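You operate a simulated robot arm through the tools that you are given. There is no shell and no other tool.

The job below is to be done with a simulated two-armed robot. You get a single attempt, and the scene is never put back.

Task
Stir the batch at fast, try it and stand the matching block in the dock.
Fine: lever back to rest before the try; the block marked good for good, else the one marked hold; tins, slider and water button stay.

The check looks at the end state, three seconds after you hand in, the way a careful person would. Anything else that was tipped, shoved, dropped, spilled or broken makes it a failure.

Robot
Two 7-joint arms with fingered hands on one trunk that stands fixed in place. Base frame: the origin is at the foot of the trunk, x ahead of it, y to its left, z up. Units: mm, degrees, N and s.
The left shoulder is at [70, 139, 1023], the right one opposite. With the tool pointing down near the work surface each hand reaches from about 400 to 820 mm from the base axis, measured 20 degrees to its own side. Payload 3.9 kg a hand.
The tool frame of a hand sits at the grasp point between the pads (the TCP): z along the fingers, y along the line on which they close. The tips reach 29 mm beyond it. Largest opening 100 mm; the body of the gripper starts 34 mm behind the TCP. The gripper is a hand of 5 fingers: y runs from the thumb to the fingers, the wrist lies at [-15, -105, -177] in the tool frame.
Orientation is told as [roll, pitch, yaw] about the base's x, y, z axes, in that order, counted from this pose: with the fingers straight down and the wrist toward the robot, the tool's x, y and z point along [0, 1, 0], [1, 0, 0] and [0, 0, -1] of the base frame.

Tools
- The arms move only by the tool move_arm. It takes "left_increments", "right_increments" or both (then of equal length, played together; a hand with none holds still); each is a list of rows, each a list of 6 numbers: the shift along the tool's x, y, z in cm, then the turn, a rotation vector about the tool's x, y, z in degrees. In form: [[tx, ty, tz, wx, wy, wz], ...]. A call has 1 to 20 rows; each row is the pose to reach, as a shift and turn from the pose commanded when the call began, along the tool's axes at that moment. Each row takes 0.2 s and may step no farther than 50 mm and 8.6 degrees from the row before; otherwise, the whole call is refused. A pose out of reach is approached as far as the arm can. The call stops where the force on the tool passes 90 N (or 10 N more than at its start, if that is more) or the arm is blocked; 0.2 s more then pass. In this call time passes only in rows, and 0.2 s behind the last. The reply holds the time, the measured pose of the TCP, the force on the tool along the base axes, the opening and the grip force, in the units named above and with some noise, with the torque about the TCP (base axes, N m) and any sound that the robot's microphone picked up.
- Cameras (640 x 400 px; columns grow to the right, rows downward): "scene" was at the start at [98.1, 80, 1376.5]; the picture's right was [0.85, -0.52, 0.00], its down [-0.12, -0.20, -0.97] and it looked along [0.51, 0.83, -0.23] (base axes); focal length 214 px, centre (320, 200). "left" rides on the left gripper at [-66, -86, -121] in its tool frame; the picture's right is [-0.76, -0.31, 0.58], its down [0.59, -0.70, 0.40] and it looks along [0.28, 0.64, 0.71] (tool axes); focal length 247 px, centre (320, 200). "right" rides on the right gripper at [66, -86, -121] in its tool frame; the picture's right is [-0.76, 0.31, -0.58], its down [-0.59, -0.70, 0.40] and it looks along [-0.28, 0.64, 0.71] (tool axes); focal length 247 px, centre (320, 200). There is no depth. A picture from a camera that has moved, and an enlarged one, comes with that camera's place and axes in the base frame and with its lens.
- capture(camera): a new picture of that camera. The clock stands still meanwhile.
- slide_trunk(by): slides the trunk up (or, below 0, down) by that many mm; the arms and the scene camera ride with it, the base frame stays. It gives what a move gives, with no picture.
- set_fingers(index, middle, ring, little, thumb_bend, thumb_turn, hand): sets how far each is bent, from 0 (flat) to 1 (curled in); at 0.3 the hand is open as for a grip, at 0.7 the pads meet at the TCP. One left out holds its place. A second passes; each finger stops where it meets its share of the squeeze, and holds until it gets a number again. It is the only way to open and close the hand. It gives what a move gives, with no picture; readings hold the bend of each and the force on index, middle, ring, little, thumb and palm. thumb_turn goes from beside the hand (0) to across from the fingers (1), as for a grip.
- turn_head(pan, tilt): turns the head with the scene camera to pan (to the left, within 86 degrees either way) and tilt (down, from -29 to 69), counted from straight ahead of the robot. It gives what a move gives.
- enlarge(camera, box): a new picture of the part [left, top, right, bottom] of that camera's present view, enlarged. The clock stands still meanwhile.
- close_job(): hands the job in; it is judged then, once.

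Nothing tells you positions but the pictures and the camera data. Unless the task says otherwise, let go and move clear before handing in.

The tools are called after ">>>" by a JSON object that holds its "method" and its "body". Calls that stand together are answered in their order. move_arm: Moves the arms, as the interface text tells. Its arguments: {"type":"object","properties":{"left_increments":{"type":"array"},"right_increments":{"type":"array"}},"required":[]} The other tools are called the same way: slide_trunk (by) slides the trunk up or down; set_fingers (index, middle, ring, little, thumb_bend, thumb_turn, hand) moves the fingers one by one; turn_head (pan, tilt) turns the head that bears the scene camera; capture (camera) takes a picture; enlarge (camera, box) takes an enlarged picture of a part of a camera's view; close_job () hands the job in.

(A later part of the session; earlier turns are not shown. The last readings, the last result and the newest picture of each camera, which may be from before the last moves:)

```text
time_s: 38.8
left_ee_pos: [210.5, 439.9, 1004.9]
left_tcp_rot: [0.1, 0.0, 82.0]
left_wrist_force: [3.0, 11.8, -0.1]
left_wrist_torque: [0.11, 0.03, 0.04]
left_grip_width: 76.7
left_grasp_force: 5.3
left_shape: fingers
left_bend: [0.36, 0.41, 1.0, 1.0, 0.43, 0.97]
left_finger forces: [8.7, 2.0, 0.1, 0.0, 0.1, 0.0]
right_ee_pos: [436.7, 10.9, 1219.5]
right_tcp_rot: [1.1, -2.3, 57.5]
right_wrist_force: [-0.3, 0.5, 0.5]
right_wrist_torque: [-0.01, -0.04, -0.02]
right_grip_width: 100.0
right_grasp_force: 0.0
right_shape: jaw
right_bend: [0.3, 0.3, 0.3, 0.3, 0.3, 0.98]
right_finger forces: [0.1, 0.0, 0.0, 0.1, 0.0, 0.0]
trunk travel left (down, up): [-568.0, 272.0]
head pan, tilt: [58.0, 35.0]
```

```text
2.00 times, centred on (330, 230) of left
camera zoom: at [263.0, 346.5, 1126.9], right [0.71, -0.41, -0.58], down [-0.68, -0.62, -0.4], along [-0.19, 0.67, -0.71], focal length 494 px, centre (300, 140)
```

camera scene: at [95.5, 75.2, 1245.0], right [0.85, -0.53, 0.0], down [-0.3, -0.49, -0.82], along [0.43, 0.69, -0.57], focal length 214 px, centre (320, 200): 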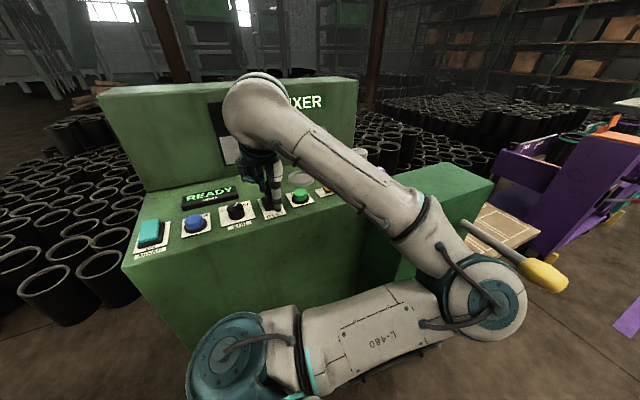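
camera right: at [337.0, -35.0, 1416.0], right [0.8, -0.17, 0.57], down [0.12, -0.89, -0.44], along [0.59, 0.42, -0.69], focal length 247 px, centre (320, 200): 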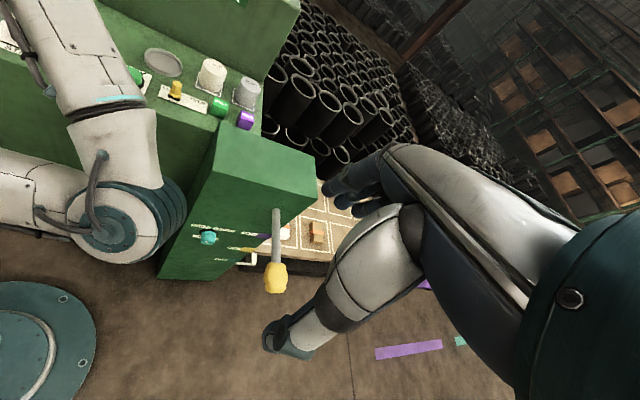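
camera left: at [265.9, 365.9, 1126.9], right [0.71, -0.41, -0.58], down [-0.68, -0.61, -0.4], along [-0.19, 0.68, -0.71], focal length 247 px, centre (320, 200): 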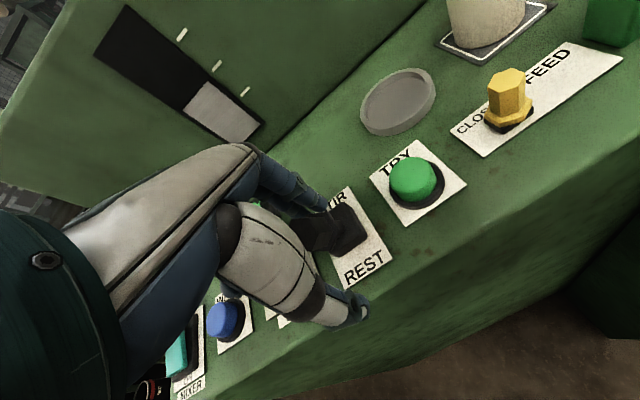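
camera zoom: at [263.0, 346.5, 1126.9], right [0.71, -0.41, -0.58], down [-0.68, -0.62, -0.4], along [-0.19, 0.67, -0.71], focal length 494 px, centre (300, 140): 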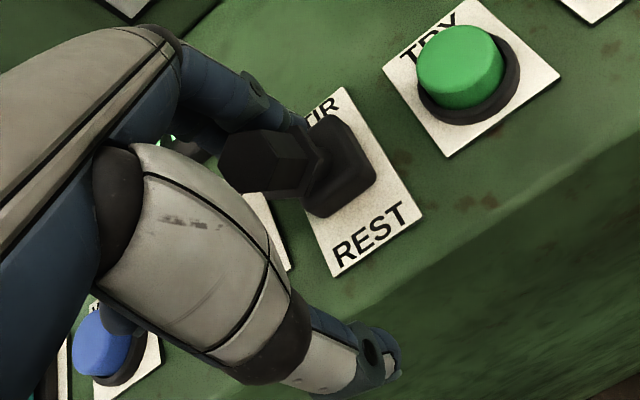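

The lever is hard against its REST stop (about 12 N). I centre the cage on the head again, lift clear, and check the lever stays.

>>> {"method": "move_arm", "body": {"left_increments": [[0, 1.0, 0, 0, 0, 0], [0, 1.9, 0, 0, 0, 0]]}}

>>> {"method": "slide_trunk", "body": {"by": 85}}

>>> {"method": "capture", "body": {"camera": "left"}}

>>> {"method": "enlarge", "body": {"camera": "scene", "box": [150, 150, 360, 290]}}

```text
time_s: 39.4
left_ee_pos: [213.3, 457.1, 1006.2]
left_tcp_rot: [0.0, -0.1, 82.0]
left_wrist_force: [0.1, 0.2, -0.2]
left_wrist_torque: [-0.02, 0.0, -0.02]
left_grip_width: 68.0
left_grasp_force: 0.0
left_shape: fingers
left_bend: [0.43, 0.43, 1.0, 1.0, 0.43, 0.97]
left_finger forces: [0.0, 0.1, 0.0, 0.1, 0.0, 0.0]
right_ee_pos: [435.2, 8.6, 1218.6]
right_tcp_rot: [1.1, -2.3, 57.5]
right_wrist_force: [0.5, -1.1, -0.5]
right_wrist_torque: [-0.02, 0.01, 0.01]
right_grip_width: 99.8
right_grasp_force: 0.1
right_shape: jaw
right_bend: [0.3, 0.3, 0.3, 0.3, 0.3, 0.98]
right_finger forces: [0.1, 0.0, 0.1, 0.0, 0.0, 0.0]
trunk travel left (down, up): [-568.0, 272.0]
head pan, tilt: [58.0, 35.0]
```

```text
time_s: 40.6
left_ee_pos: [214.2, 456.5, 1090.1]
left_tcp_rot: [0.0, -0.1, 81.9]
left_wrist_force: [0.5, 0.7, 0.0]
left_wrist_torque: [-0.03, 0.0, 0.02]
left_grip_width: 67.6
left_grasp_force: 0.1
left_shape: fingers
left_bend: [0.43, 0.43, 1.0, 1.0, 0.43, 0.97]
left_finger forces: [0.0, 0.0, 0.0, 0.1, 0.0, 0.0]
right_ee_pos: [434.1, 9.3, 1304.0]
right_tcp_rot: [1.1, -2.2, 57.5]
right_wrist_force: [0.0, -0.1, -0.1]
right_wrist_torque: [-0.01, 0.0, -0.03]
right_grip_width: 99.8
right_grasp_force: 0.0
right_shape: jaw
right_bend: [0.3, 0.3, 0.3, 0.3, 0.3, 0.98]
right_finger forces: [0.0, 0.1, 0.0, 0.1, 0.0, 0.1]
trunk travel left (down, up): [-653.0, 187.0]
head pan, tilt: [58.0, 35.0]
```

```text
taken
camera left: at [266.6, 362.6, 1212.3], right [0.71, -0.41, -0.58], down [-0.68, -0.61, -0.4], along [-0.19, 0.68, -0.71], focal length 247 px, centre (320, 200)
```

left: 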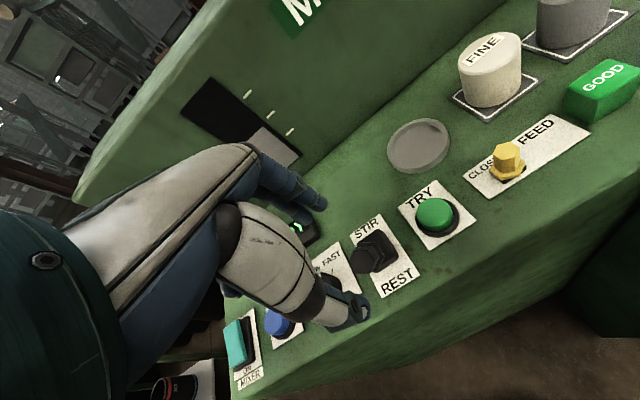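

```text
2.86 times, centred on (255, 220) of scene
camera zoom: at [96.1, 75.2, 1329.9], right [0.85, -0.53, 0.0], down [-0.3, -0.49, -0.82], along [0.43, 0.69, -0.57], focal length 613 px, centre (506, 143)
```

zoom: 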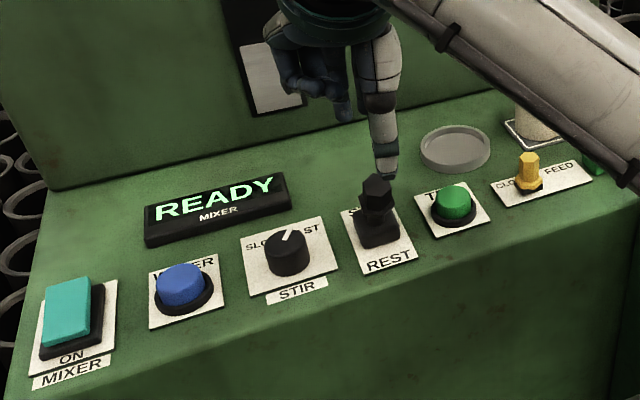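

The lever stays at REST and the display says READY. TRY's top is about (290, 477, 952). I close the hand into a beak and move over the TRY button with a yaw that keeps the folded fingers away from the lever.

>>> {"method": "set_fingers", "body": {"hand": "left", "index": 0.7, "middle": 0.7, "thumb_bend": 0.68}}

>>> {"method": "move_arm", "body": {"left_increments": [[-1.8, 0.8, 0, 0, 0, 8], [-3.6, 1.5, 0, 0, 0, 16], [-5.4, 2.3, 0, 0, 0, 24], [-7.24, 3.1, 0, 0, 0, 32], [-7.24, 3.1, 2.0, 0, 0, 32]]}}

>>> {"method": "capture", "body": {"camera": "scene"}}

>>> {"method": "capture", "body": {"camera": "left"}}

>>> {"method": "enlarge", "body": {"camera": "scene", "box": [220, 150, 380, 260]}}

>>> {"method": "capture", "body": {"camera": "right"}}

```text
time_s: 41.6
left_ee_pos: [213.7, 456.6, 1090.7]
left_tcp_rot: [0.0, 0.0, 81.9]
left_wrist_force: [-0.8, -0.6, -0.4]
left_wrist_torque: [-0.04, 0.0, -0.02]
left_grip_width: 4.4
left_grasp_force: 0.0
left_shape: fingers
left_bend: [0.7, 0.7, 1.0, 1.0, 0.68, 0.97]
left_finger forces: [0.0, 0.0, 0.0, 0.0, 0.0, 0.0]
right_ee_pos: [436.0, 8.6, 1304.5]
right_tcp_rot: [1.1, -2.4, 57.5]
right_wrist_force: [-0.2, -0.5, 0.0]
right_wrist_torque: [0.0, 0.0, -0.01]
right_grip_width: 100.0
right_grasp_force: 0.0
right_shape: jaw
right_bend: [0.3, 0.3, 0.3, 0.3, 0.3, 0.98]
right_finger forces: [0.0, 0.0, 0.1, 0.0, 0.0, 0.1]
trunk travel left (down, up): [-653.0, 187.0]
head pan, tilt: [58.0, 35.0]
```

```text
time_s: 42.8
left_ee_pos: [289.7, 477.8, 1071.1]
left_tcp_rot: [0.1, -0.1, 49.9]
left_wrist_force: [0.8, -0.1, -0.8]
left_wrist_torque: [-0.01, -0.03, 0.01]
left_grip_width: 4.3
left_grasp_force: 0.0
left_shape: fingers
left_bend: [0.7, 0.7, 1.0, 1.0, 0.68, 0.98]
left_finger forces: [0.0, 0.1, 0.0, 0.0, 0.1, 0.0]
right_ee_pos: [436.0, 8.4, 1304.6]
right_tcp_rot: [1.1, -2.3, 57.5]
right_wrist_force: [0.2, 0.2, 0.1]
right_wrist_torque: [-0.02, 0.01, -0.01]
right_grip_width: 99.5
right_grasp_force: 0.0
right_shape: jaw
right_bend: [0.3, 0.3, 0.3, 0.3, 0.3, 0.98]
right_finger forces: [0.0, 0.0, 0.0, 0.0, 0.0, 0.1]
trunk travel left (down, up): [-653.0, 187.0]
head pan, tilt: [58.0, 35.0]
```

```text
taken
camera scene: at [96.6, 75.5, 1329.9], right [0.85, -0.53, 0.0], down [-0.3, -0.49, -0.82], along [0.43, 0.69, -0.57], focal length 214 px, centre (320, 200)
```

scene: 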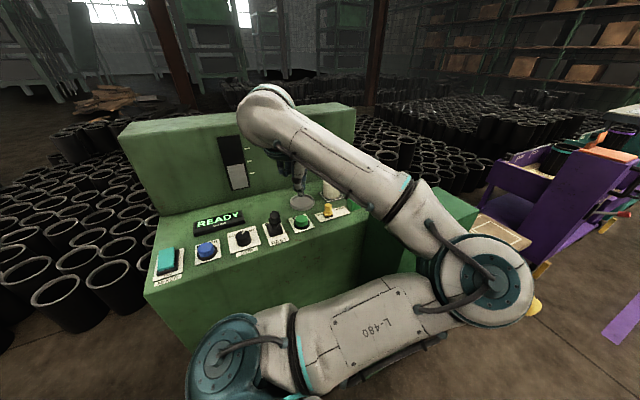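

```text
taken
camera left: at [284.9, 370.0, 1191.7], right [0.38, -0.72, -0.58], down [-0.9, -0.16, -0.4], along [0.2, 0.67, -0.71], focal length 247 px, centre (320, 200)
```

left: 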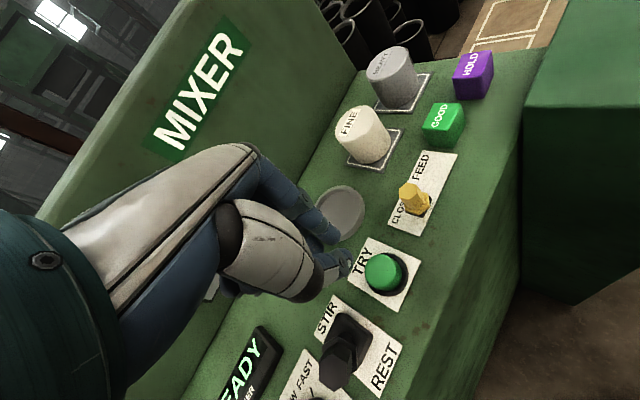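

```text
3.64 times, centred on (300, 205) of scene
camera zoom: at [96.6, 75.5, 1329.9], right [0.85, -0.53, 0.0], down [-0.3, -0.49, -0.82], along [0.43, 0.69, -0.57], focal length 780 px, centre (393, 182)
```

zoom: 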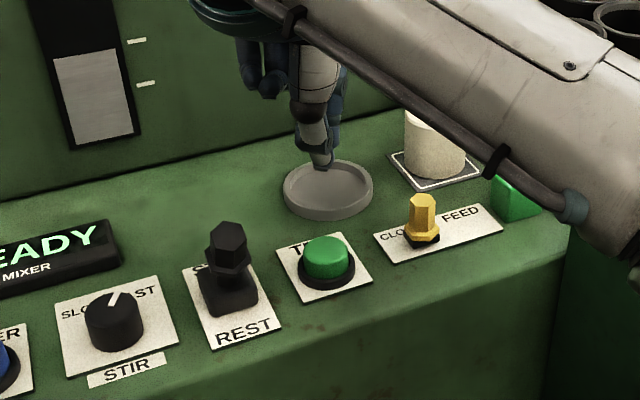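

```text
taken
camera right: at [336.1, -34.7, 1423.3], right [0.8, -0.17, 0.57], down [0.12, -0.89, -0.44], along [0.59, 0.42, -0.69], focal length 247 px, centre (320, 200)
```

right: 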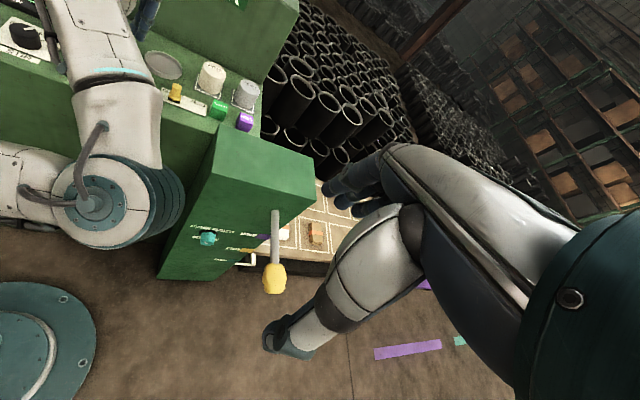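

The beak is centred over TRY (about 2 mm off) and the elbow is well clear. I lower with the trunk to just above the button, then press with small arm steps.

>>> {"method": "slide_trunk", "body": {"by": -80}}

>>> {"method": "enlarge", "body": {"camera": "scene", "box": [220, 130, 380, 240]}}

>>> {"method": "enlarge", "body": {"camera": "left", "box": [260, 160, 460, 360]}}

```text
time_s: 44.0
left_ee_pos: [288.5, 477.1, 991.5]
left_tcp_rot: [0.1, -0.1, 49.9]
left_wrist_force: [0.0, 0.4, 0.6]
left_wrist_torque: [0.02, -0.01, 0.02]
left_grip_width: 3.9
left_grasp_force: 0.1
left_shape: fingers
left_bend: [0.7, 0.7, 1.0, 1.0, 0.68, 0.98]
left_finger forces: [0.0, 0.0, 0.0, 0.0, 0.0, 0.1]
right_ee_pos: [435.1, 9.2, 1225.1]
right_tcp_rot: [1.1, -2.4, 57.5]
right_wrist_force: [-1.1, 0.6, -0.4]
right_wrist_torque: [-0.02, 0.05, 0.05]
right_grip_width: 99.7
right_grasp_force: 0.0
right_shape: jaw
right_bend: [0.3, 0.3, 0.3, 0.3, 0.3, 0.98]
right_finger forces: [0.0, 0.1, 0.0, 0.0, 0.0, 0.0]
trunk travel left (down, up): [-573.0, 267.0]
head pan, tilt: [58.0, 35.0]
```

```text
3.64 times, centred on (300, 185) of scene
camera zoom: at [95.6, 75.1, 1250.0], right [0.85, -0.53, 0.0], down [-0.3, -0.49, -0.82], along [0.43, 0.69, -0.57], focal length 780 px, centre (393, 254)
```

zoom: 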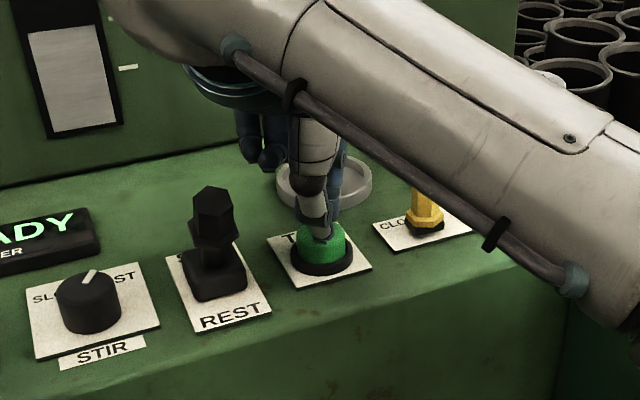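

```text
2.00 times, centred on (360, 260) of left
camera zoom: at [283.9, 369.8, 1112.2], right [0.38, -0.72, -0.58], down [-0.9, -0.16, -0.4], along [0.19, 0.68, -0.71], focal length 494 px, centre (240, 80)
```

zoom: 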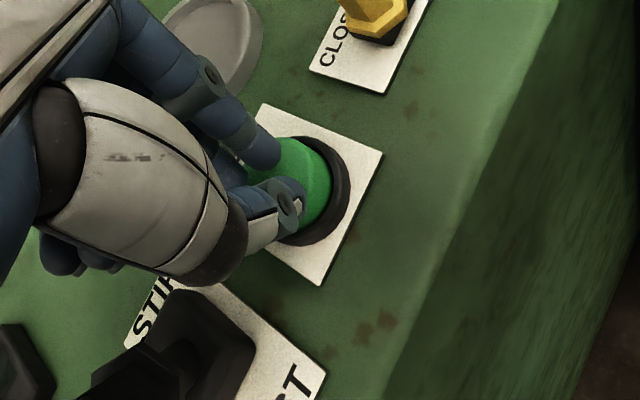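

The fingertips hover about 10 mm above the TRY button. I press down in 3–4 mm steps.

>>> {"method": "move_arm", "body": {"left_increments": [[0, 0, 0.4, 0, 0, 0], [0, 0, 0.8, 0, 0, 0], [0, 0, 1.1, 0, 0, 0], [0, 0, 1.4, 0, 0, 0]]}}

>>> {"method": "enlarge", "body": {"camera": "scene", "box": [150, 130, 350, 240]}}

```text
time_s: 45.0
left_ee_pos: [288.3, 477.2, 980.0]
left_tcp_rot: [0.1, -0.5, 50.0]
left_wrist_force: [2.2, 3.6, 15.5]
left_wrist_torque: [0.23, -0.07, -0.04]
left_grip_width: 3.5
left_grasp_force: 7.4
left_shape: fingers
left_bend: [0.7, 0.71, 1.0, 1.0, 0.68, 0.98]
left_finger forces: [0.1, 13.3, 0.0, 0.0, 2.1, 0.1]
right_ee_pos: [435.4, 7.5, 1225.1]
right_tcp_rot: [1.1, -2.4, 57.6]
right_wrist_force: [-0.7, -1.0, 0.1]
right_wrist_torque: [-0.03, 0.01, 0.01]
right_grip_width: 99.7
right_grasp_force: 0.1
right_shape: jaw
right_bend: [0.3, 0.3, 0.3, 0.3, 0.3, 0.98]
right_finger forces: [0.0, 0.1, 0.0, 0.0, 0.1, 0.0]
trunk travel left (down, up): [-573.0, 267.0]
head pan, tilt: [58.0, 35.0]
heard: click
```

```text
3.20 times, centred on (250, 185) of scene
camera zoom: at [95.2, 74.1, 1250.4], right [0.85, -0.53, 0.0], down [-0.3, -0.49, -0.82], along [0.43, 0.7, -0.57], focal length 686 px, centre (544, 248)
```

zoom: 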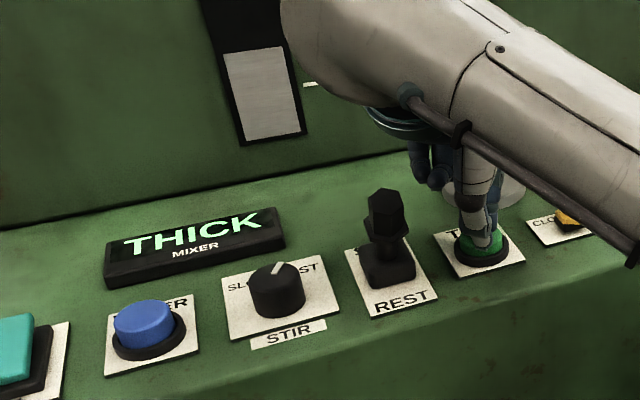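

A click was heard and the display now reads THICK, which is not good, so the HOLD (purple) block goes into the dock. I lift straight off the button.

>>> {"method": "move_arm", "body": {"left_increments": [[0, 0, -0.7, 0, 0, 0], [0, 0, -1.4, 0, 0, 0]]}}

>>> {"method": "slide_trunk", "body": {"by": 110}}

>>> {"method": "capture", "body": {"camera": "left"}}

>>> {"method": "enlarge", "body": {"camera": "scene", "box": [140, 150, 400, 310]}}

```text
time_s: 45.6
left_ee_pos: [287.1, 477.7, 991.7]
left_tcp_rot: [0.1, 0.1, 50.0]
left_wrist_force: [-0.2, 0.8, 0.6]
left_wrist_torque: [-0.01, 0.0, -0.03]
left_grip_width: 3.4
left_grasp_force: 0.0
left_shape: fingers
left_bend: [0.7, 0.7, 1.0, 1.0, 0.68, 0.98]
left_finger forces: [0.0, 0.1, 0.0, 0.0, 0.0, 0.0]
right_ee_pos: [435.8, 8.2, 1225.3]
right_tcp_rot: [1.1, -2.4, 57.5]
right_wrist_force: [0.0, 0.2, -0.1]
right_wrist_torque: [0.0, 0.0, 0.02]
right_grip_width: 99.9
right_grasp_force: 0.1
right_shape: jaw
right_bend: [0.3, 0.3, 0.3, 0.3, 0.3, 0.98]
right_finger forces: [0.0, 0.1, 0.0, 0.0, 0.0, 0.1]
trunk travel left (down, up): [-573.0, 267.0]
head pan, tilt: [58.0, 35.0]
```

```text
time_s: 47.0
left_ee_pos: [289.4, 477.1, 1101.9]
left_tcp_rot: [0.1, -0.2, 49.9]
left_wrist_force: [0.5, 0.3, -0.9]
left_wrist_torque: [-0.04, -0.04, 0.03]
left_grip_width: 3.6
left_grasp_force: 0.1
left_shape: fingers
left_bend: [0.7, 0.7, 1.0, 1.0, 0.68, 0.98]
left_finger forces: [0.1, 0.0, 0.0, 0.1, 0.0, 0.1]
right_ee_pos: [434.4, 8.0, 1333.6]
right_tcp_rot: [1.1, -2.5, 57.5]
right_wrist_force: [0.9, -0.4, 0.2]
right_wrist_torque: [0.01, 0.02, -0.03]
right_grip_width: 100.2
right_grasp_force: 0.0
right_shape: jaw
right_bend: [0.3, 0.3, 0.3, 0.3, 0.3, 0.98]
right_finger forces: [0.1, 0.0, 0.0, 0.0, 0.0, 0.0]
trunk travel left (down, up): [-683.0, 157.0]
head pan, tilt: [58.0, 35.0]
```

```text
taken
camera left: at [283.8, 369.2, 1223.2], right [0.38, -0.72, -0.58], down [-0.9, -0.16, -0.4], along [0.19, 0.67, -0.71], focal length 247 px, centre (320, 200)
```

left: 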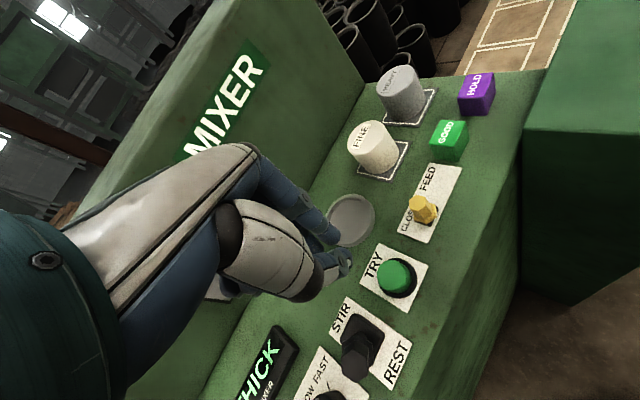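

```text
2.46 times, centred on (270, 230) of scene
camera zoom: at [96.0, 75.2, 1359.9], right [0.85, -0.53, 0.0], down [-0.3, -0.49, -0.82], along [0.43, 0.69, -0.57], focal length 528 px, centre (443, 126)
```

zoom: 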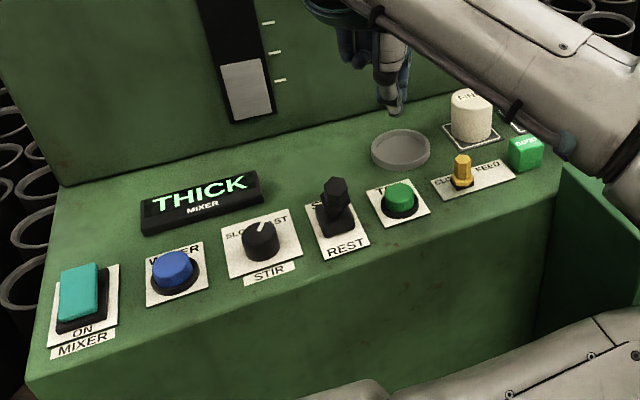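

THICK stays on the display. I estimate the dock dish centre at (340, 566, ~940), the GOOD block near (470, 471) and the HOLD block near (535, 453). I move the left hand high above the blocks for a close look.

>>> {"method": "move_arm", "body": {"left_increments": [[-3.4, 1.6, -0.2, 0, 0, -6], [-6.8, 3.2, -0.4, 0, 0, -12], [-10.1, 4.8, -0.6, 0, 0, -18], [-13.5, 6.4, -0.8, 0, 0, -24], [-16.85, 8.0, -0.8, 0, 0, -30]]}}

>>> {"method": "capture", "body": {"camera": "left"}}

>>> {"method": "capture", "body": {"camera": "scene"}}

>>> {"method": "capture", "body": {"camera": "right"}}

```text
time_s: 48.2
left_ee_pos: [471.0, 430.2, 1111.2]
left_tcp_rot: [0.1, -0.1, 80.1]
left_wrist_force: [-0.5, 0.1, 0.6]
left_wrist_torque: [-0.01, 0.04, -0.02]
left_grip_width: 3.7
left_grasp_force: 0.0
left_shape: fingers
left_bend: [0.7, 0.7, 1.0, 1.0, 0.68, 0.98]
left_finger forces: [0.1, 0.0, 0.0, 0.1, 0.0, 0.0]
right_ee_pos: [436.6, 8.4, 1333.4]
right_tcp_rot: [1.2, -2.5, 57.5]
right_wrist_force: [0.3, 0.8, 0.0]
right_wrist_torque: [-0.03, 0.01, 0.0]
right_grip_width: 99.9
right_grasp_force: 0.1
right_shape: jaw
right_bend: [0.3, 0.3, 0.3, 0.3, 0.3, 0.98]
right_finger forces: [0.0, 0.0, 0.0, 0.1, 0.0, 0.0]
trunk travel left (down, up): [-683.0, 157.0]
head pan, tilt: [58.0, 35.0]
```

```text
taken
camera left: at [521.0, 334.5, 1232.5], right [0.69, -0.43, -0.58], down [-0.7, -0.59, -0.4], along [-0.17, 0.68, -0.71], focal length 247 px, centre (320, 200)
```

left: 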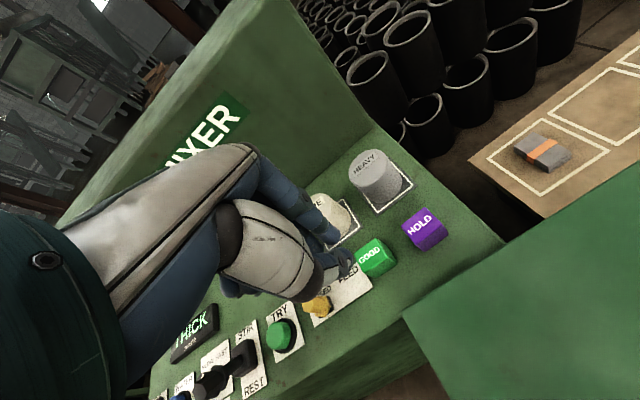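

```text
taken
camera scene: at [96.5, 74.9, 1359.9], right [0.85, -0.53, 0.0], down [-0.3, -0.49, -0.82], along [0.43, 0.69, -0.57], focal length 214 px, centre (320, 200)
```

scene: 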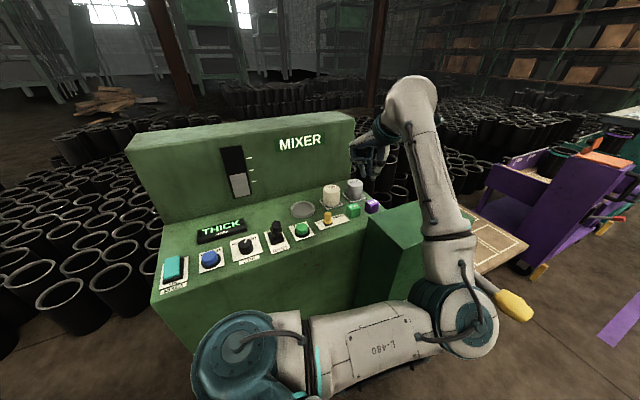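

```text
taken
camera right: at [336.0, -35.3, 1453.3], right [0.8, -0.17, 0.57], down [0.12, -0.89, -0.44], along [0.59, 0.42, -0.69], focal length 247 px, centre (320, 200)
```

right: 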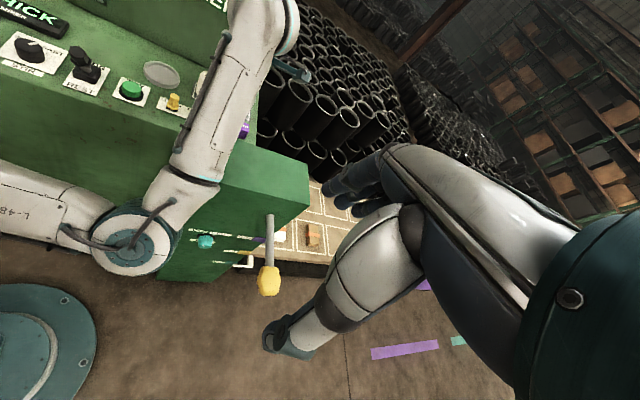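

The HOLD block is fully visible at the console's right end, with the second machine's box just on its near side. I enlarge to measure block, gap and dock precisely.

>>> {"method": "enlarge", "body": {"camera": "left", "box": [330, 130, 520, 330]}}

>>> {"method": "enlarge", "body": {"camera": "scene", "box": [280, 160, 400, 250]}}

```text
2.00 times, centred on (425, 230) of left
camera zoom: at [521.0, 334.5, 1232.5], right [0.69, -0.43, -0.58], down [-0.7, -0.59, -0.4], along [-0.17, 0.68, -0.71], focal length 494 px, centre (110, 140)
```

zoom: 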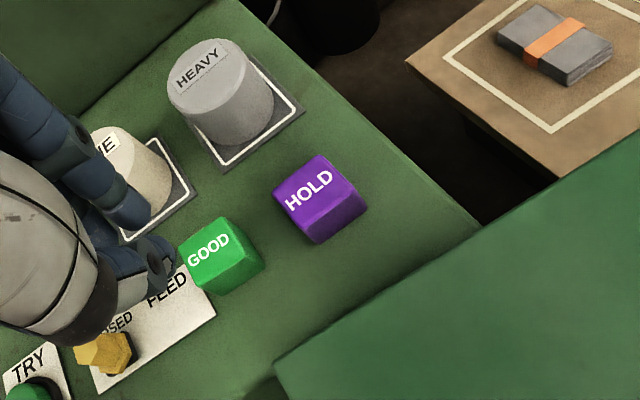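

```text
4.44 times, centred on (340, 205) of scene
camera zoom: at [96.5, 74.9, 1359.9], right [0.85, -0.53, 0.0], down [-0.3, -0.49, -0.82], along [0.43, 0.69, -0.57], focal length 953 px, centre (231, 178)
```

zoom: 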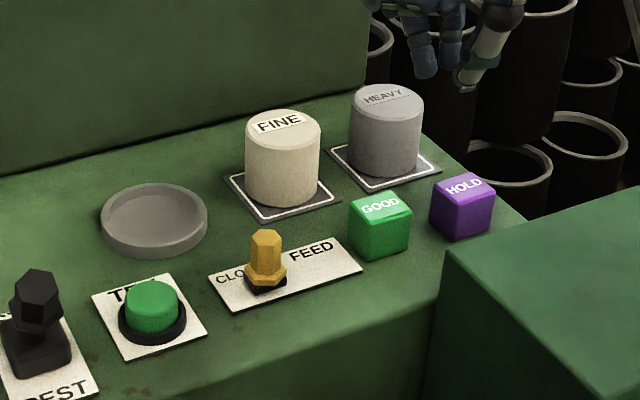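

HOLD block: about 32 mm cube, centre near (532, 456), top z≈966, turned about -7°. There's a 50 mm gap to the box on the near side and the HEAVY pad starts about y=518 on the far side, so the closing line along y fits with a narrow opening. I open the pinch fingers to ~58 mm and move above it.

>>> {"method": "move_arm", "body": {"left_increments": [[-3.0, 1.85, 0, 0, 0, -1.2], [-6.0, 3.7, 0, 0, 0, -2.4], [-6.0, 3.7, 2.5, 0, 0, -2.4]]}}

>>> {"method": "set_fingers", "body": {"hand": "left", "index": 0.46, "middle": 0.46, "thumb_bend": 0.46}}

>>> {"method": "capture", "body": {"camera": "left"}}

>>> {"method": "enlarge", "body": {"camera": "left", "box": [250, 160, 450, 340]}}

>>> {"method": "enlarge", "body": {"camera": "scene", "box": [320, 130, 440, 240]}}

```text
time_s: 49.0
left_ee_pos: [537.2, 455.7, 1085.8]
left_tcp_rot: [0.0, 0.0, 82.4]
left_wrist_force: [0.0, -0.3, 0.0]
left_wrist_torque: [0.01, -0.04, 0.01]
left_grip_width: 3.8
left_grasp_force: 0.1
left_shape: fingers
left_bend: [0.7, 0.7, 1.0, 1.0, 0.68, 0.98]
left_finger forces: [0.0, 0.0, 0.0, 0.1, 0.1, 0.0]
right_ee_pos: [436.1, 7.8, 1334.1]
right_tcp_rot: [1.0, -2.4, 57.4]
right_wrist_force: [-1.3, -0.5, -0.4]
right_wrist_torque: [-0.02, -0.01, -0.01]
right_grip_width: 100.0
right_grasp_force: 0.1
right_shape: jaw
right_bend: [0.3, 0.3, 0.3, 0.3, 0.3, 0.98]
right_finger forces: [0.0, 0.0, 0.0, 0.1, 0.0, 0.0]
trunk travel left (down, up): [-683.0, 157.0]
head pan, tilt: [58.0, 35.0]
```

```text
time_s: 50.0
left_ee_pos: [536.1, 456.2, 1086.8]
left_tcp_rot: [0.0, -0.1, 82.4]
left_wrist_force: [-0.2, -0.3, 0.7]
left_wrist_torque: [-0.02, 0.03, -0.04]
left_grip_width: 59.4
left_grasp_force: 0.0
left_shape: fingers
left_bend: [0.46, 0.46, 1.0, 1.0, 0.46, 0.98]
left_finger forces: [0.1, 0.0, 0.0, 0.0, 0.0, 0.0]
right_ee_pos: [434.4, 7.6, 1334.2]
right_tcp_rot: [1.1, -2.4, 57.5]
right_wrist_force: [-0.3, -0.5, -0.8]
right_wrist_torque: [-0.02, -0.02, 0.05]
right_grip_width: 99.6
right_grasp_force: 0.0
right_shape: jaw
right_bend: [0.3, 0.3, 0.3, 0.3, 0.3, 0.98]
right_finger forces: [0.0, 0.1, 0.0, 0.0, 0.0, 0.1]
trunk travel left (down, up): [-683.0, 157.0]
head pan, tilt: [58.0, 35.0]
```

```text
taken
camera left: at [589.9, 361.8, 1207.2], right [0.71, -0.4, -0.58], down [-0.68, -0.62, -0.4], along [-0.2, 0.67, -0.71], focal length 247 px, centre (320, 200)
```

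left: 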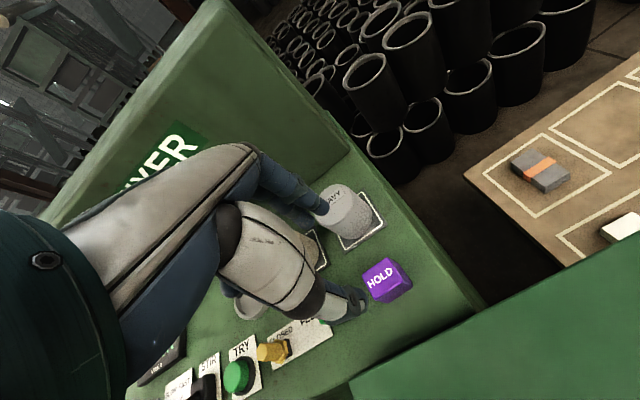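

```text
2.22 times, centred on (350, 250) of left
camera zoom: at [589.9, 361.8, 1207.2], right [0.71, -0.4, -0.58], down [-0.68, -0.62, -0.4], along [-0.2, 0.67, -0.71], focal length 549 px, centre (253, 89)
```

zoom: 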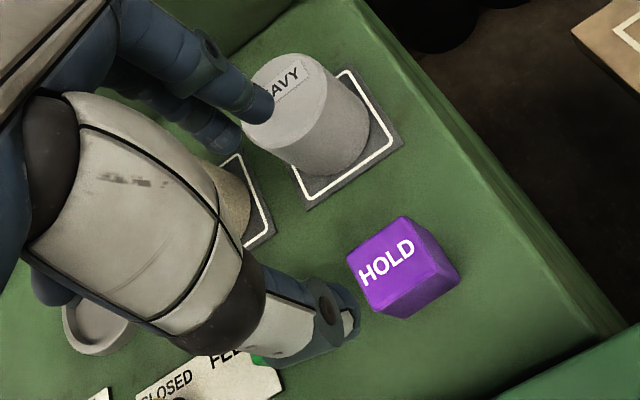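

```text
3.64 times, centred on (380, 185) of scene
camera zoom: at [95.9, 75.1, 1360.0], right [0.85, -0.53, 0.0], down [-0.3, -0.49, -0.82], along [0.43, 0.69, -0.57], focal length 780 px, centre (102, 254)
```

zoom: 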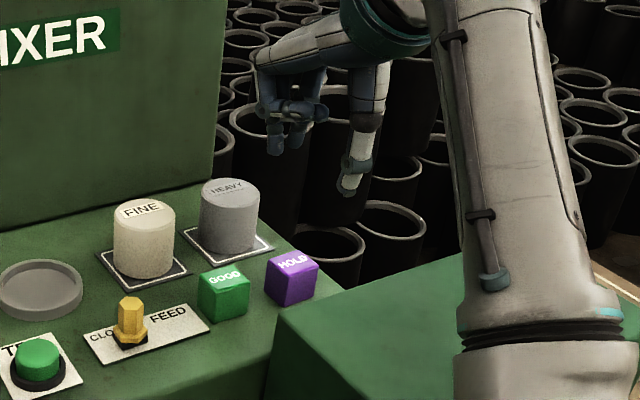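

The block sits directly below the TCP in the hand's own view. I shift 4 mm right so the folded fingers clear the GOOD block, descend part way, and recheck.

>>> {"method": "move_arm", "body": {"left_increments": [[-0.4, 0.2, 2.5, 0, 0, 0], [-0.4, 0.2, 5.0, 0, 0, 0], [-0.4, 0.2, 7.5, 0, 0, 0]]}}

>>> {"method": "enlarge", "body": {"camera": "left", "box": [250, 140, 470, 340]}}

>>> {"method": "enlarge", "body": {"camera": "scene", "box": [320, 130, 440, 240]}}

>>> {"method": "capture", "body": {"camera": "right"}}

>>> {"method": "capture", "body": {"camera": "scene"}}

```text
time_s: 50.8
left_ee_pos: [540.7, 459.7, 1009.4]
left_tcp_rot: [0.0, -0.1, 82.5]
left_wrist_force: [0.7, -0.1, -0.2]
left_wrist_torque: [-0.03, -0.02, 0.02]
left_grip_width: 59.8
left_grasp_force: 0.0
left_shape: fingers
left_bend: [0.46, 0.46, 1.0, 1.0, 0.46, 0.98]
left_finger forces: [0.0, 0.0, 0.1, 0.0, 0.0, 0.0]
right_ee_pos: [435.1, 9.3, 1334.5]
right_tcp_rot: [1.1, -2.3, 57.5]
right_wrist_force: [-0.5, -0.1, -0.3]
right_wrist_torque: [0.03, 0.01, -0.02]
right_grip_width: 99.7
right_grasp_force: 0.1
right_shape: jaw
right_bend: [0.3, 0.3, 0.3, 0.3, 0.3, 0.98]
right_finger forces: [0.1, 0.0, 0.0, 0.0, 0.0, 0.0]
trunk travel left (down, up): [-683.0, 157.0]
head pan, tilt: [58.0, 35.0]
```

```text
2.00 times, centred on (360, 240) of left
camera zoom: at [593.9, 365.7, 1130.2], right [0.71, -0.4, -0.58], down [-0.68, -0.62, -0.4], along [-0.2, 0.67, -0.71], focal length 494 px, centre (240, 120)
```

zoom: 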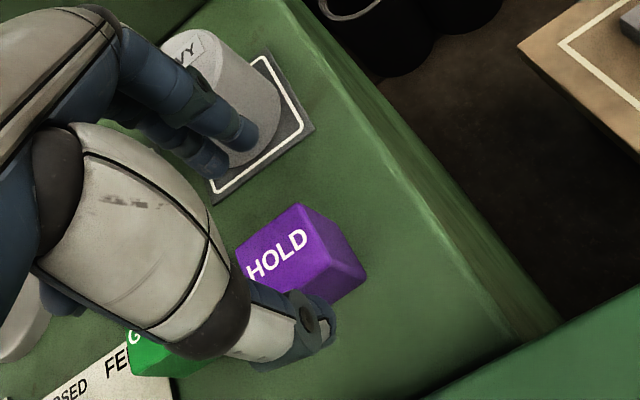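

```text
3.64 times, centred on (380, 185) of scene
camera zoom: at [96.2, 75.3, 1360.0], right [0.85, -0.53, 0.0], down [-0.3, -0.49, -0.82], along [0.43, 0.69, -0.57], focal length 780 px, centre (102, 254)
```

zoom: 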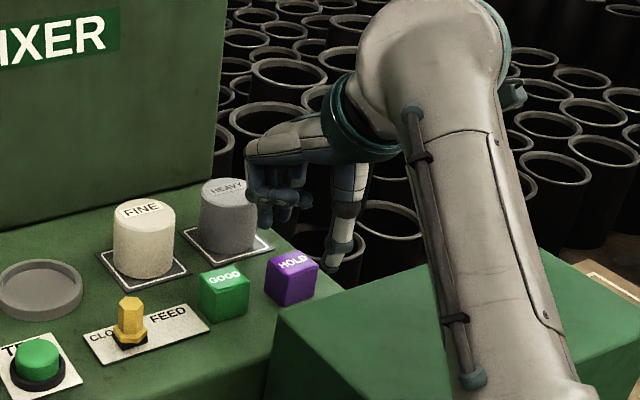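

```text
taken
camera right: at [335.7, -34.8, 1453.4], right [0.8, -0.17, 0.57], down [0.12, -0.89, -0.44], along [0.59, 0.42, -0.69], focal length 247 px, centre (320, 200)
```

right: 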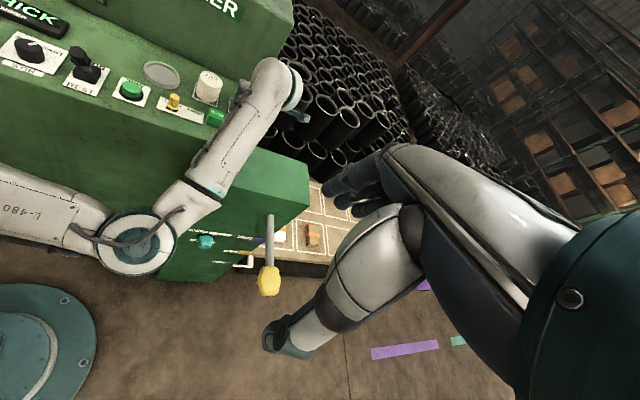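

```text
taken
camera scene: at [96.2, 75.3, 1360.0], right [0.85, -0.53, 0.0], down [-0.3, -0.49, -0.82], along [0.43, 0.69, -0.57], focal length 214 px, centre (320, 200)
```

scene: 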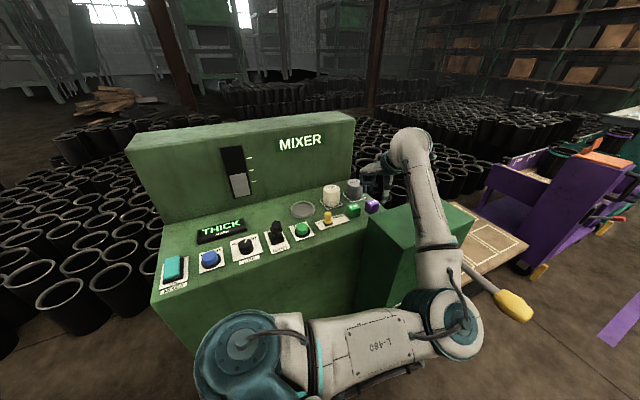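

The finger backs would pass about 8 mm from the HEAVY tin, so I narrow the opening to ~50 mm and shift the hand 3 mm nearer and 3 mm right before going lower.

>>> {"method": "set_fingers", "body": {"hand": "left", "index": 0.5, "middle": 0.5, "thumb_bend": 0.5}}

>>> {"method": "move_arm", "body": {"left_increments": [[-0.3, -0.3, 0, 0, 0, 0], [-0.3, -0.3, 1.0, 0, 0, 0], [-0.3, -0.3, 1.8, 0, 0, 0]]}}

>>> {"method": "enlarge", "body": {"camera": "left", "box": [250, 140, 450, 340]}}

>>> {"method": "enlarge", "body": {"camera": "scene", "box": [330, 150, 410, 230]}}

```text
time_s: 51.8
left_ee_pos: [540.0, 458.9, 1009.8]
left_tcp_rot: [0.0, 0.0, 82.3]
left_wrist_force: [-0.5, 0.0, 0.3]
left_wrist_torque: [-0.02, -0.01, 0.02]
left_grip_width: 50.3
left_grasp_force: 0.1
left_shape: fingers
left_bend: [0.5, 0.5, 1.0, 1.0, 0.5, 0.98]
left_finger forces: [0.1, 0.0, 0.0, 0.0, 0.0, 0.0]
right_ee_pos: [435.7, 9.5, 1334.9]
right_tcp_rot: [1.1, -2.4, 57.5]
right_wrist_force: [0.4, 0.5, -0.1]
right_wrist_torque: [0.0, -0.01, 0.01]
right_grip_width: 99.9
right_grasp_force: 0.0
right_shape: jaw
right_bend: [0.3, 0.3, 0.3, 0.3, 0.3, 0.98]
right_finger forces: [0.0, 0.0, 0.0, 0.1, 0.0, 0.1]
trunk travel left (down, up): [-683.0, 157.0]
head pan, tilt: [58.0, 35.0]
```

```text
time_s: 52.6
left_ee_pos: [540.7, 455.5, 992.4]
left_tcp_rot: [0.0, -0.2, 82.4]
left_wrist_force: [0.3, 0.0, -0.3]
left_wrist_torque: [0.01, 0.01, 0.01]
left_grip_width: 50.8
left_grasp_force: 0.0
left_shape: fingers
left_bend: [0.5, 0.5, 1.0, 1.0, 0.5, 0.98]
left_finger forces: [0.0, 0.0, 0.0, 0.0, 0.0, 0.1]
right_ee_pos: [434.6, 9.3, 1335.0]
right_tcp_rot: [1.0, -2.5, 57.5]
right_wrist_force: [-0.1, 0.8, 0.7]
right_wrist_torque: [0.02, -0.02, 0.03]
right_grip_width: 99.7
right_grasp_force: 0.0
right_shape: jaw
right_bend: [0.3, 0.3, 0.3, 0.3, 0.3, 0.98]
right_finger forces: [0.0, 0.0, 0.1, 0.1, 0.0, 0.1]
trunk travel left (down, up): [-683.0, 157.0]
head pan, tilt: [58.0, 35.0]
```

```text
2.00 times, centred on (350, 240) of left
camera zoom: at [595.6, 361.3, 1113.2], right [0.71, -0.4, -0.58], down [-0.68, -0.62, -0.4], along [-0.2, 0.67, -0.71], focal length 494 px, centre (260, 120)
```

zoom: 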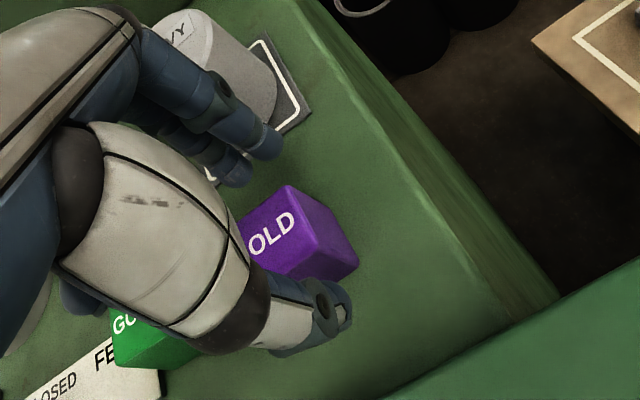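

```text
5.00 times, centred on (370, 190) of scene
camera zoom: at [95.9, 75.1, 1360.0], right [0.85, -0.53, 0.0], down [-0.3, -0.49, -0.82], along [0.43, 0.69, -0.57], focal length 1072 px, centre (70, 250)
```

zoom: 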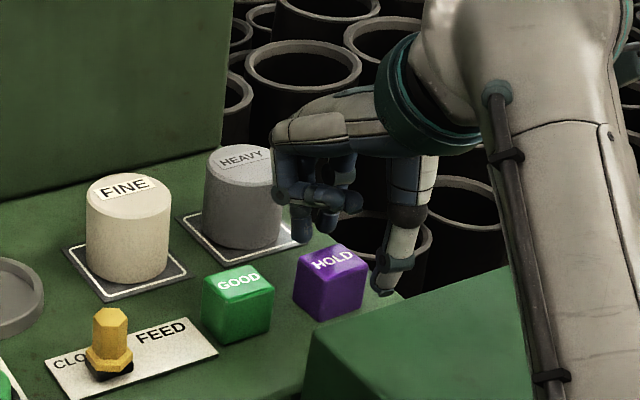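

The back-right top corner of the block matches (551, 466, 966). I zoom in more on the block between the fingers to pin down its near edge.

>>> {"method": "enlarge", "body": {"camera": "left", "box": [320, 200, 410, 290]}}

>>> {"method": "enlarge", "body": {"camera": "scene", "box": [350, 180, 410, 220]}}

```text
4.44 times, centred on (365, 245) of left
camera zoom: at [595.6, 361.3, 1113.2], right [0.71, -0.4, -0.58], down [-0.68, -0.62, -0.4], along [-0.2, 0.67, -0.71], focal length 1098 px, centre (120, 0)
```

zoom: 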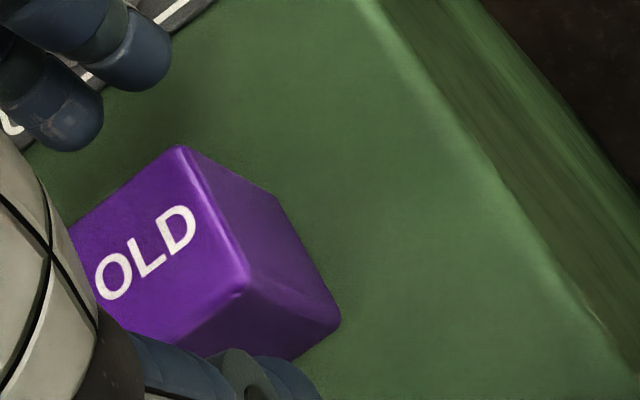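

```text
10.00 times, centred on (380, 200) of scene
camera zoom: at [95.9, 75.1, 1360.0], right [0.85, -0.53, 0.0], down [-0.3, -0.49, -0.82], along [0.43, 0.69, -0.57], focal length 2145 px, centre (-280, 200)
```

zoom: 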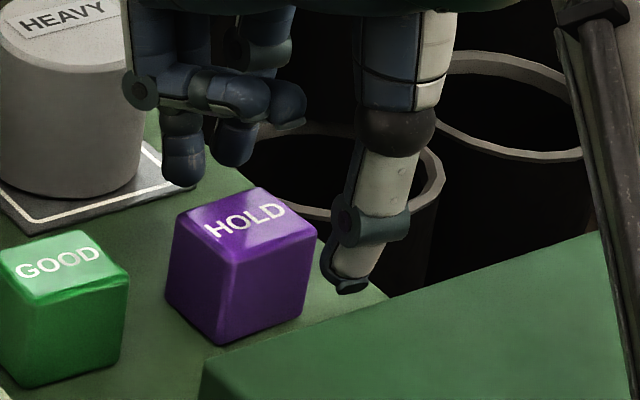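

The block measures about 30 mm, centred near (534, 454) in the hand's own frame, so the TCP is 7 mm too far right. I shift 5 mm left (folded fingers still ~6 mm clear of GOOD) and go down to grasp height.

>>> {"method": "move_arm", "body": {"left_increments": [[0.48, -0.1, 0, 0, 0, 0], [0.48, -0.1, 1.0, 0, 0, 0], [0.48, -0.1, 1.8, 0, 0, 0], [0.48, -0.1, 2.3, 0, 0, 0]]}}

>>> {"method": "enlarge", "body": {"camera": "left", "box": [250, 160, 430, 320]}}

>>> {"method": "enlarge", "body": {"camera": "scene", "box": [340, 170, 410, 220]}}

```text
time_s: 53.6
left_ee_pos: [537.3, 453.7, 969.7]
left_tcp_rot: [0.1, -0.1, 82.5]
left_wrist_force: [-0.1, 0.1, 0.0]
left_wrist_torque: [-0.01, -0.03, -0.01]
left_grip_width: 50.6
left_grasp_force: 0.1
left_shape: fingers
left_bend: [0.5, 0.5, 1.0, 1.0, 0.5, 0.98]
left_finger forces: [0.0, 0.1, 0.1, 0.0, 0.0, 0.0]
right_ee_pos: [435.1, 8.4, 1334.3]
right_tcp_rot: [1.0, -2.4, 57.4]
right_wrist_force: [-0.1, 0.5, 0.5]
right_wrist_torque: [-0.02, 0.02, 0.01]
right_grip_width: 99.9
right_grasp_force: 0.1
right_shape: jaw
right_bend: [0.3, 0.3, 0.3, 0.3, 0.3, 0.98]
right_finger forces: [0.0, 0.0, 0.0, 0.0, 0.0, 0.0]
trunk travel left (down, up): [-683.0, 157.0]
head pan, tilt: [58.0, 35.0]
```

```text
2.50 times, centred on (340, 240) of left
camera zoom: at [590.2, 359.9, 1090.8], right [0.71, -0.4, -0.58], down [-0.68, -0.62, -0.4], along [-0.2, 0.67, -0.71], focal length 617 px, centre (270, 100)
```

zoom: 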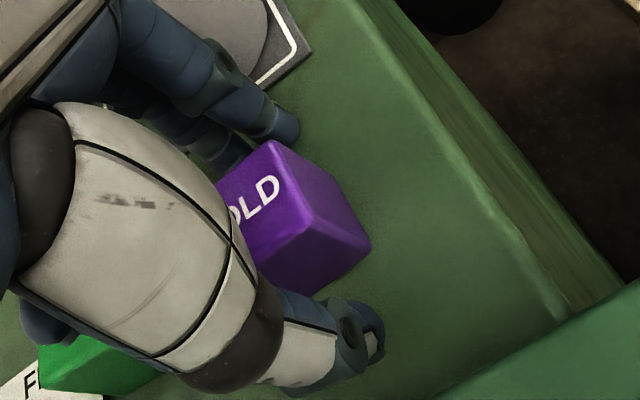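

```text
8.00 times, centred on (375, 195) of scene
camera zoom: at [95.9, 75.2, 1360.0], right [0.85, -0.53, 0.0], down [-0.3, -0.49, -0.82], along [0.43, 0.69, -0.57], focal length 1716 px, centre (-120, 240)
```

zoom: 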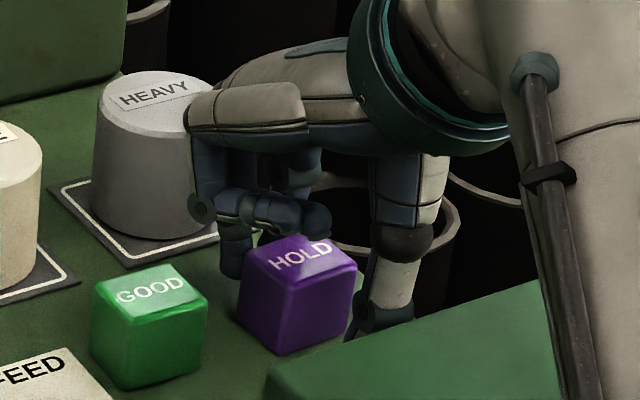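

Fingers straddle the block with the tin, GOOD block and box all clear. I close the pinch on the HOLD block.

>>> {"method": "set_fingers", "body": {"hand": "left", "index": 0.66, "middle": 0.66, "thumb_bend": 0.66}}

>>> {"method": "enlarge", "body": {"camera": "left", "box": [250, 160, 430, 320]}}

>>> {"method": "enlarge", "body": {"camera": "scene", "box": [340, 170, 410, 220]}}

```text
time_s: 54.6
left_ee_pos: [537.1, 453.3, 969.1]
left_tcp_rot: [0.0, -0.1, 82.4]
left_wrist_force: [-0.2, 1.1, 1.7]
left_wrist_torque: [-0.03, 0.02, 0.04]
left_grip_width: 26.0
left_grasp_force: 5.9
left_shape: fingers
left_bend: [0.62, 0.63, 1.0, 1.0, 0.61, 0.97]
left_finger forces: [3.9, 2.5, 0.1, 0.1, 6.1, 0.0]
right_ee_pos: [436.0, 8.0, 1334.1]
right_tcp_rot: [1.1, -2.4, 57.5]
right_wrist_force: [-0.3, 0.1, -0.5]
right_wrist_torque: [0.0, -0.01, 0.01]
right_grip_width: 99.8
right_grasp_force: 0.0
right_shape: jaw
right_bend: [0.3, 0.3, 0.3, 0.3, 0.3, 0.98]
right_finger forces: [0.0, 0.0, 0.1, 0.1, 0.1, 0.0]
trunk travel left (down, up): [-683.0, 157.0]
head pan, tilt: [58.0, 35.0]
```

```text
2.50 times, centred on (340, 240) of left
camera zoom: at [590.0, 359.8, 1091.0], right [0.71, -0.4, -0.58], down [-0.68, -0.62, -0.4], along [-0.2, 0.67, -0.71], focal length 617 px, centre (270, 100)
```

zoom: 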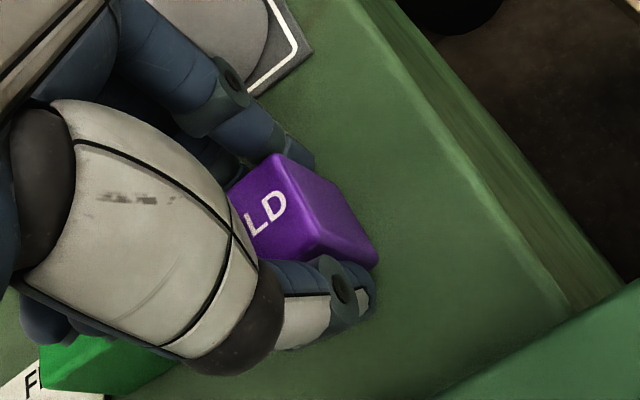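

```text
8.00 times, centred on (375, 195) of scene
camera zoom: at [95.6, 75.1, 1360.0], right [0.85, -0.53, 0.0], down [-0.3, -0.49, -0.82], along [0.43, 0.69, -0.57], focal length 1716 px, centre (-120, 240)
```

zoom: 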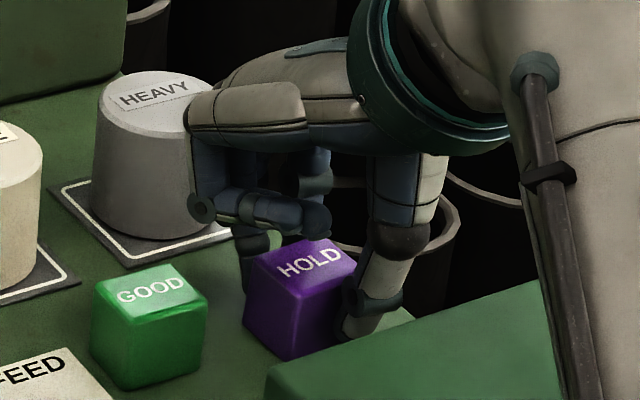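

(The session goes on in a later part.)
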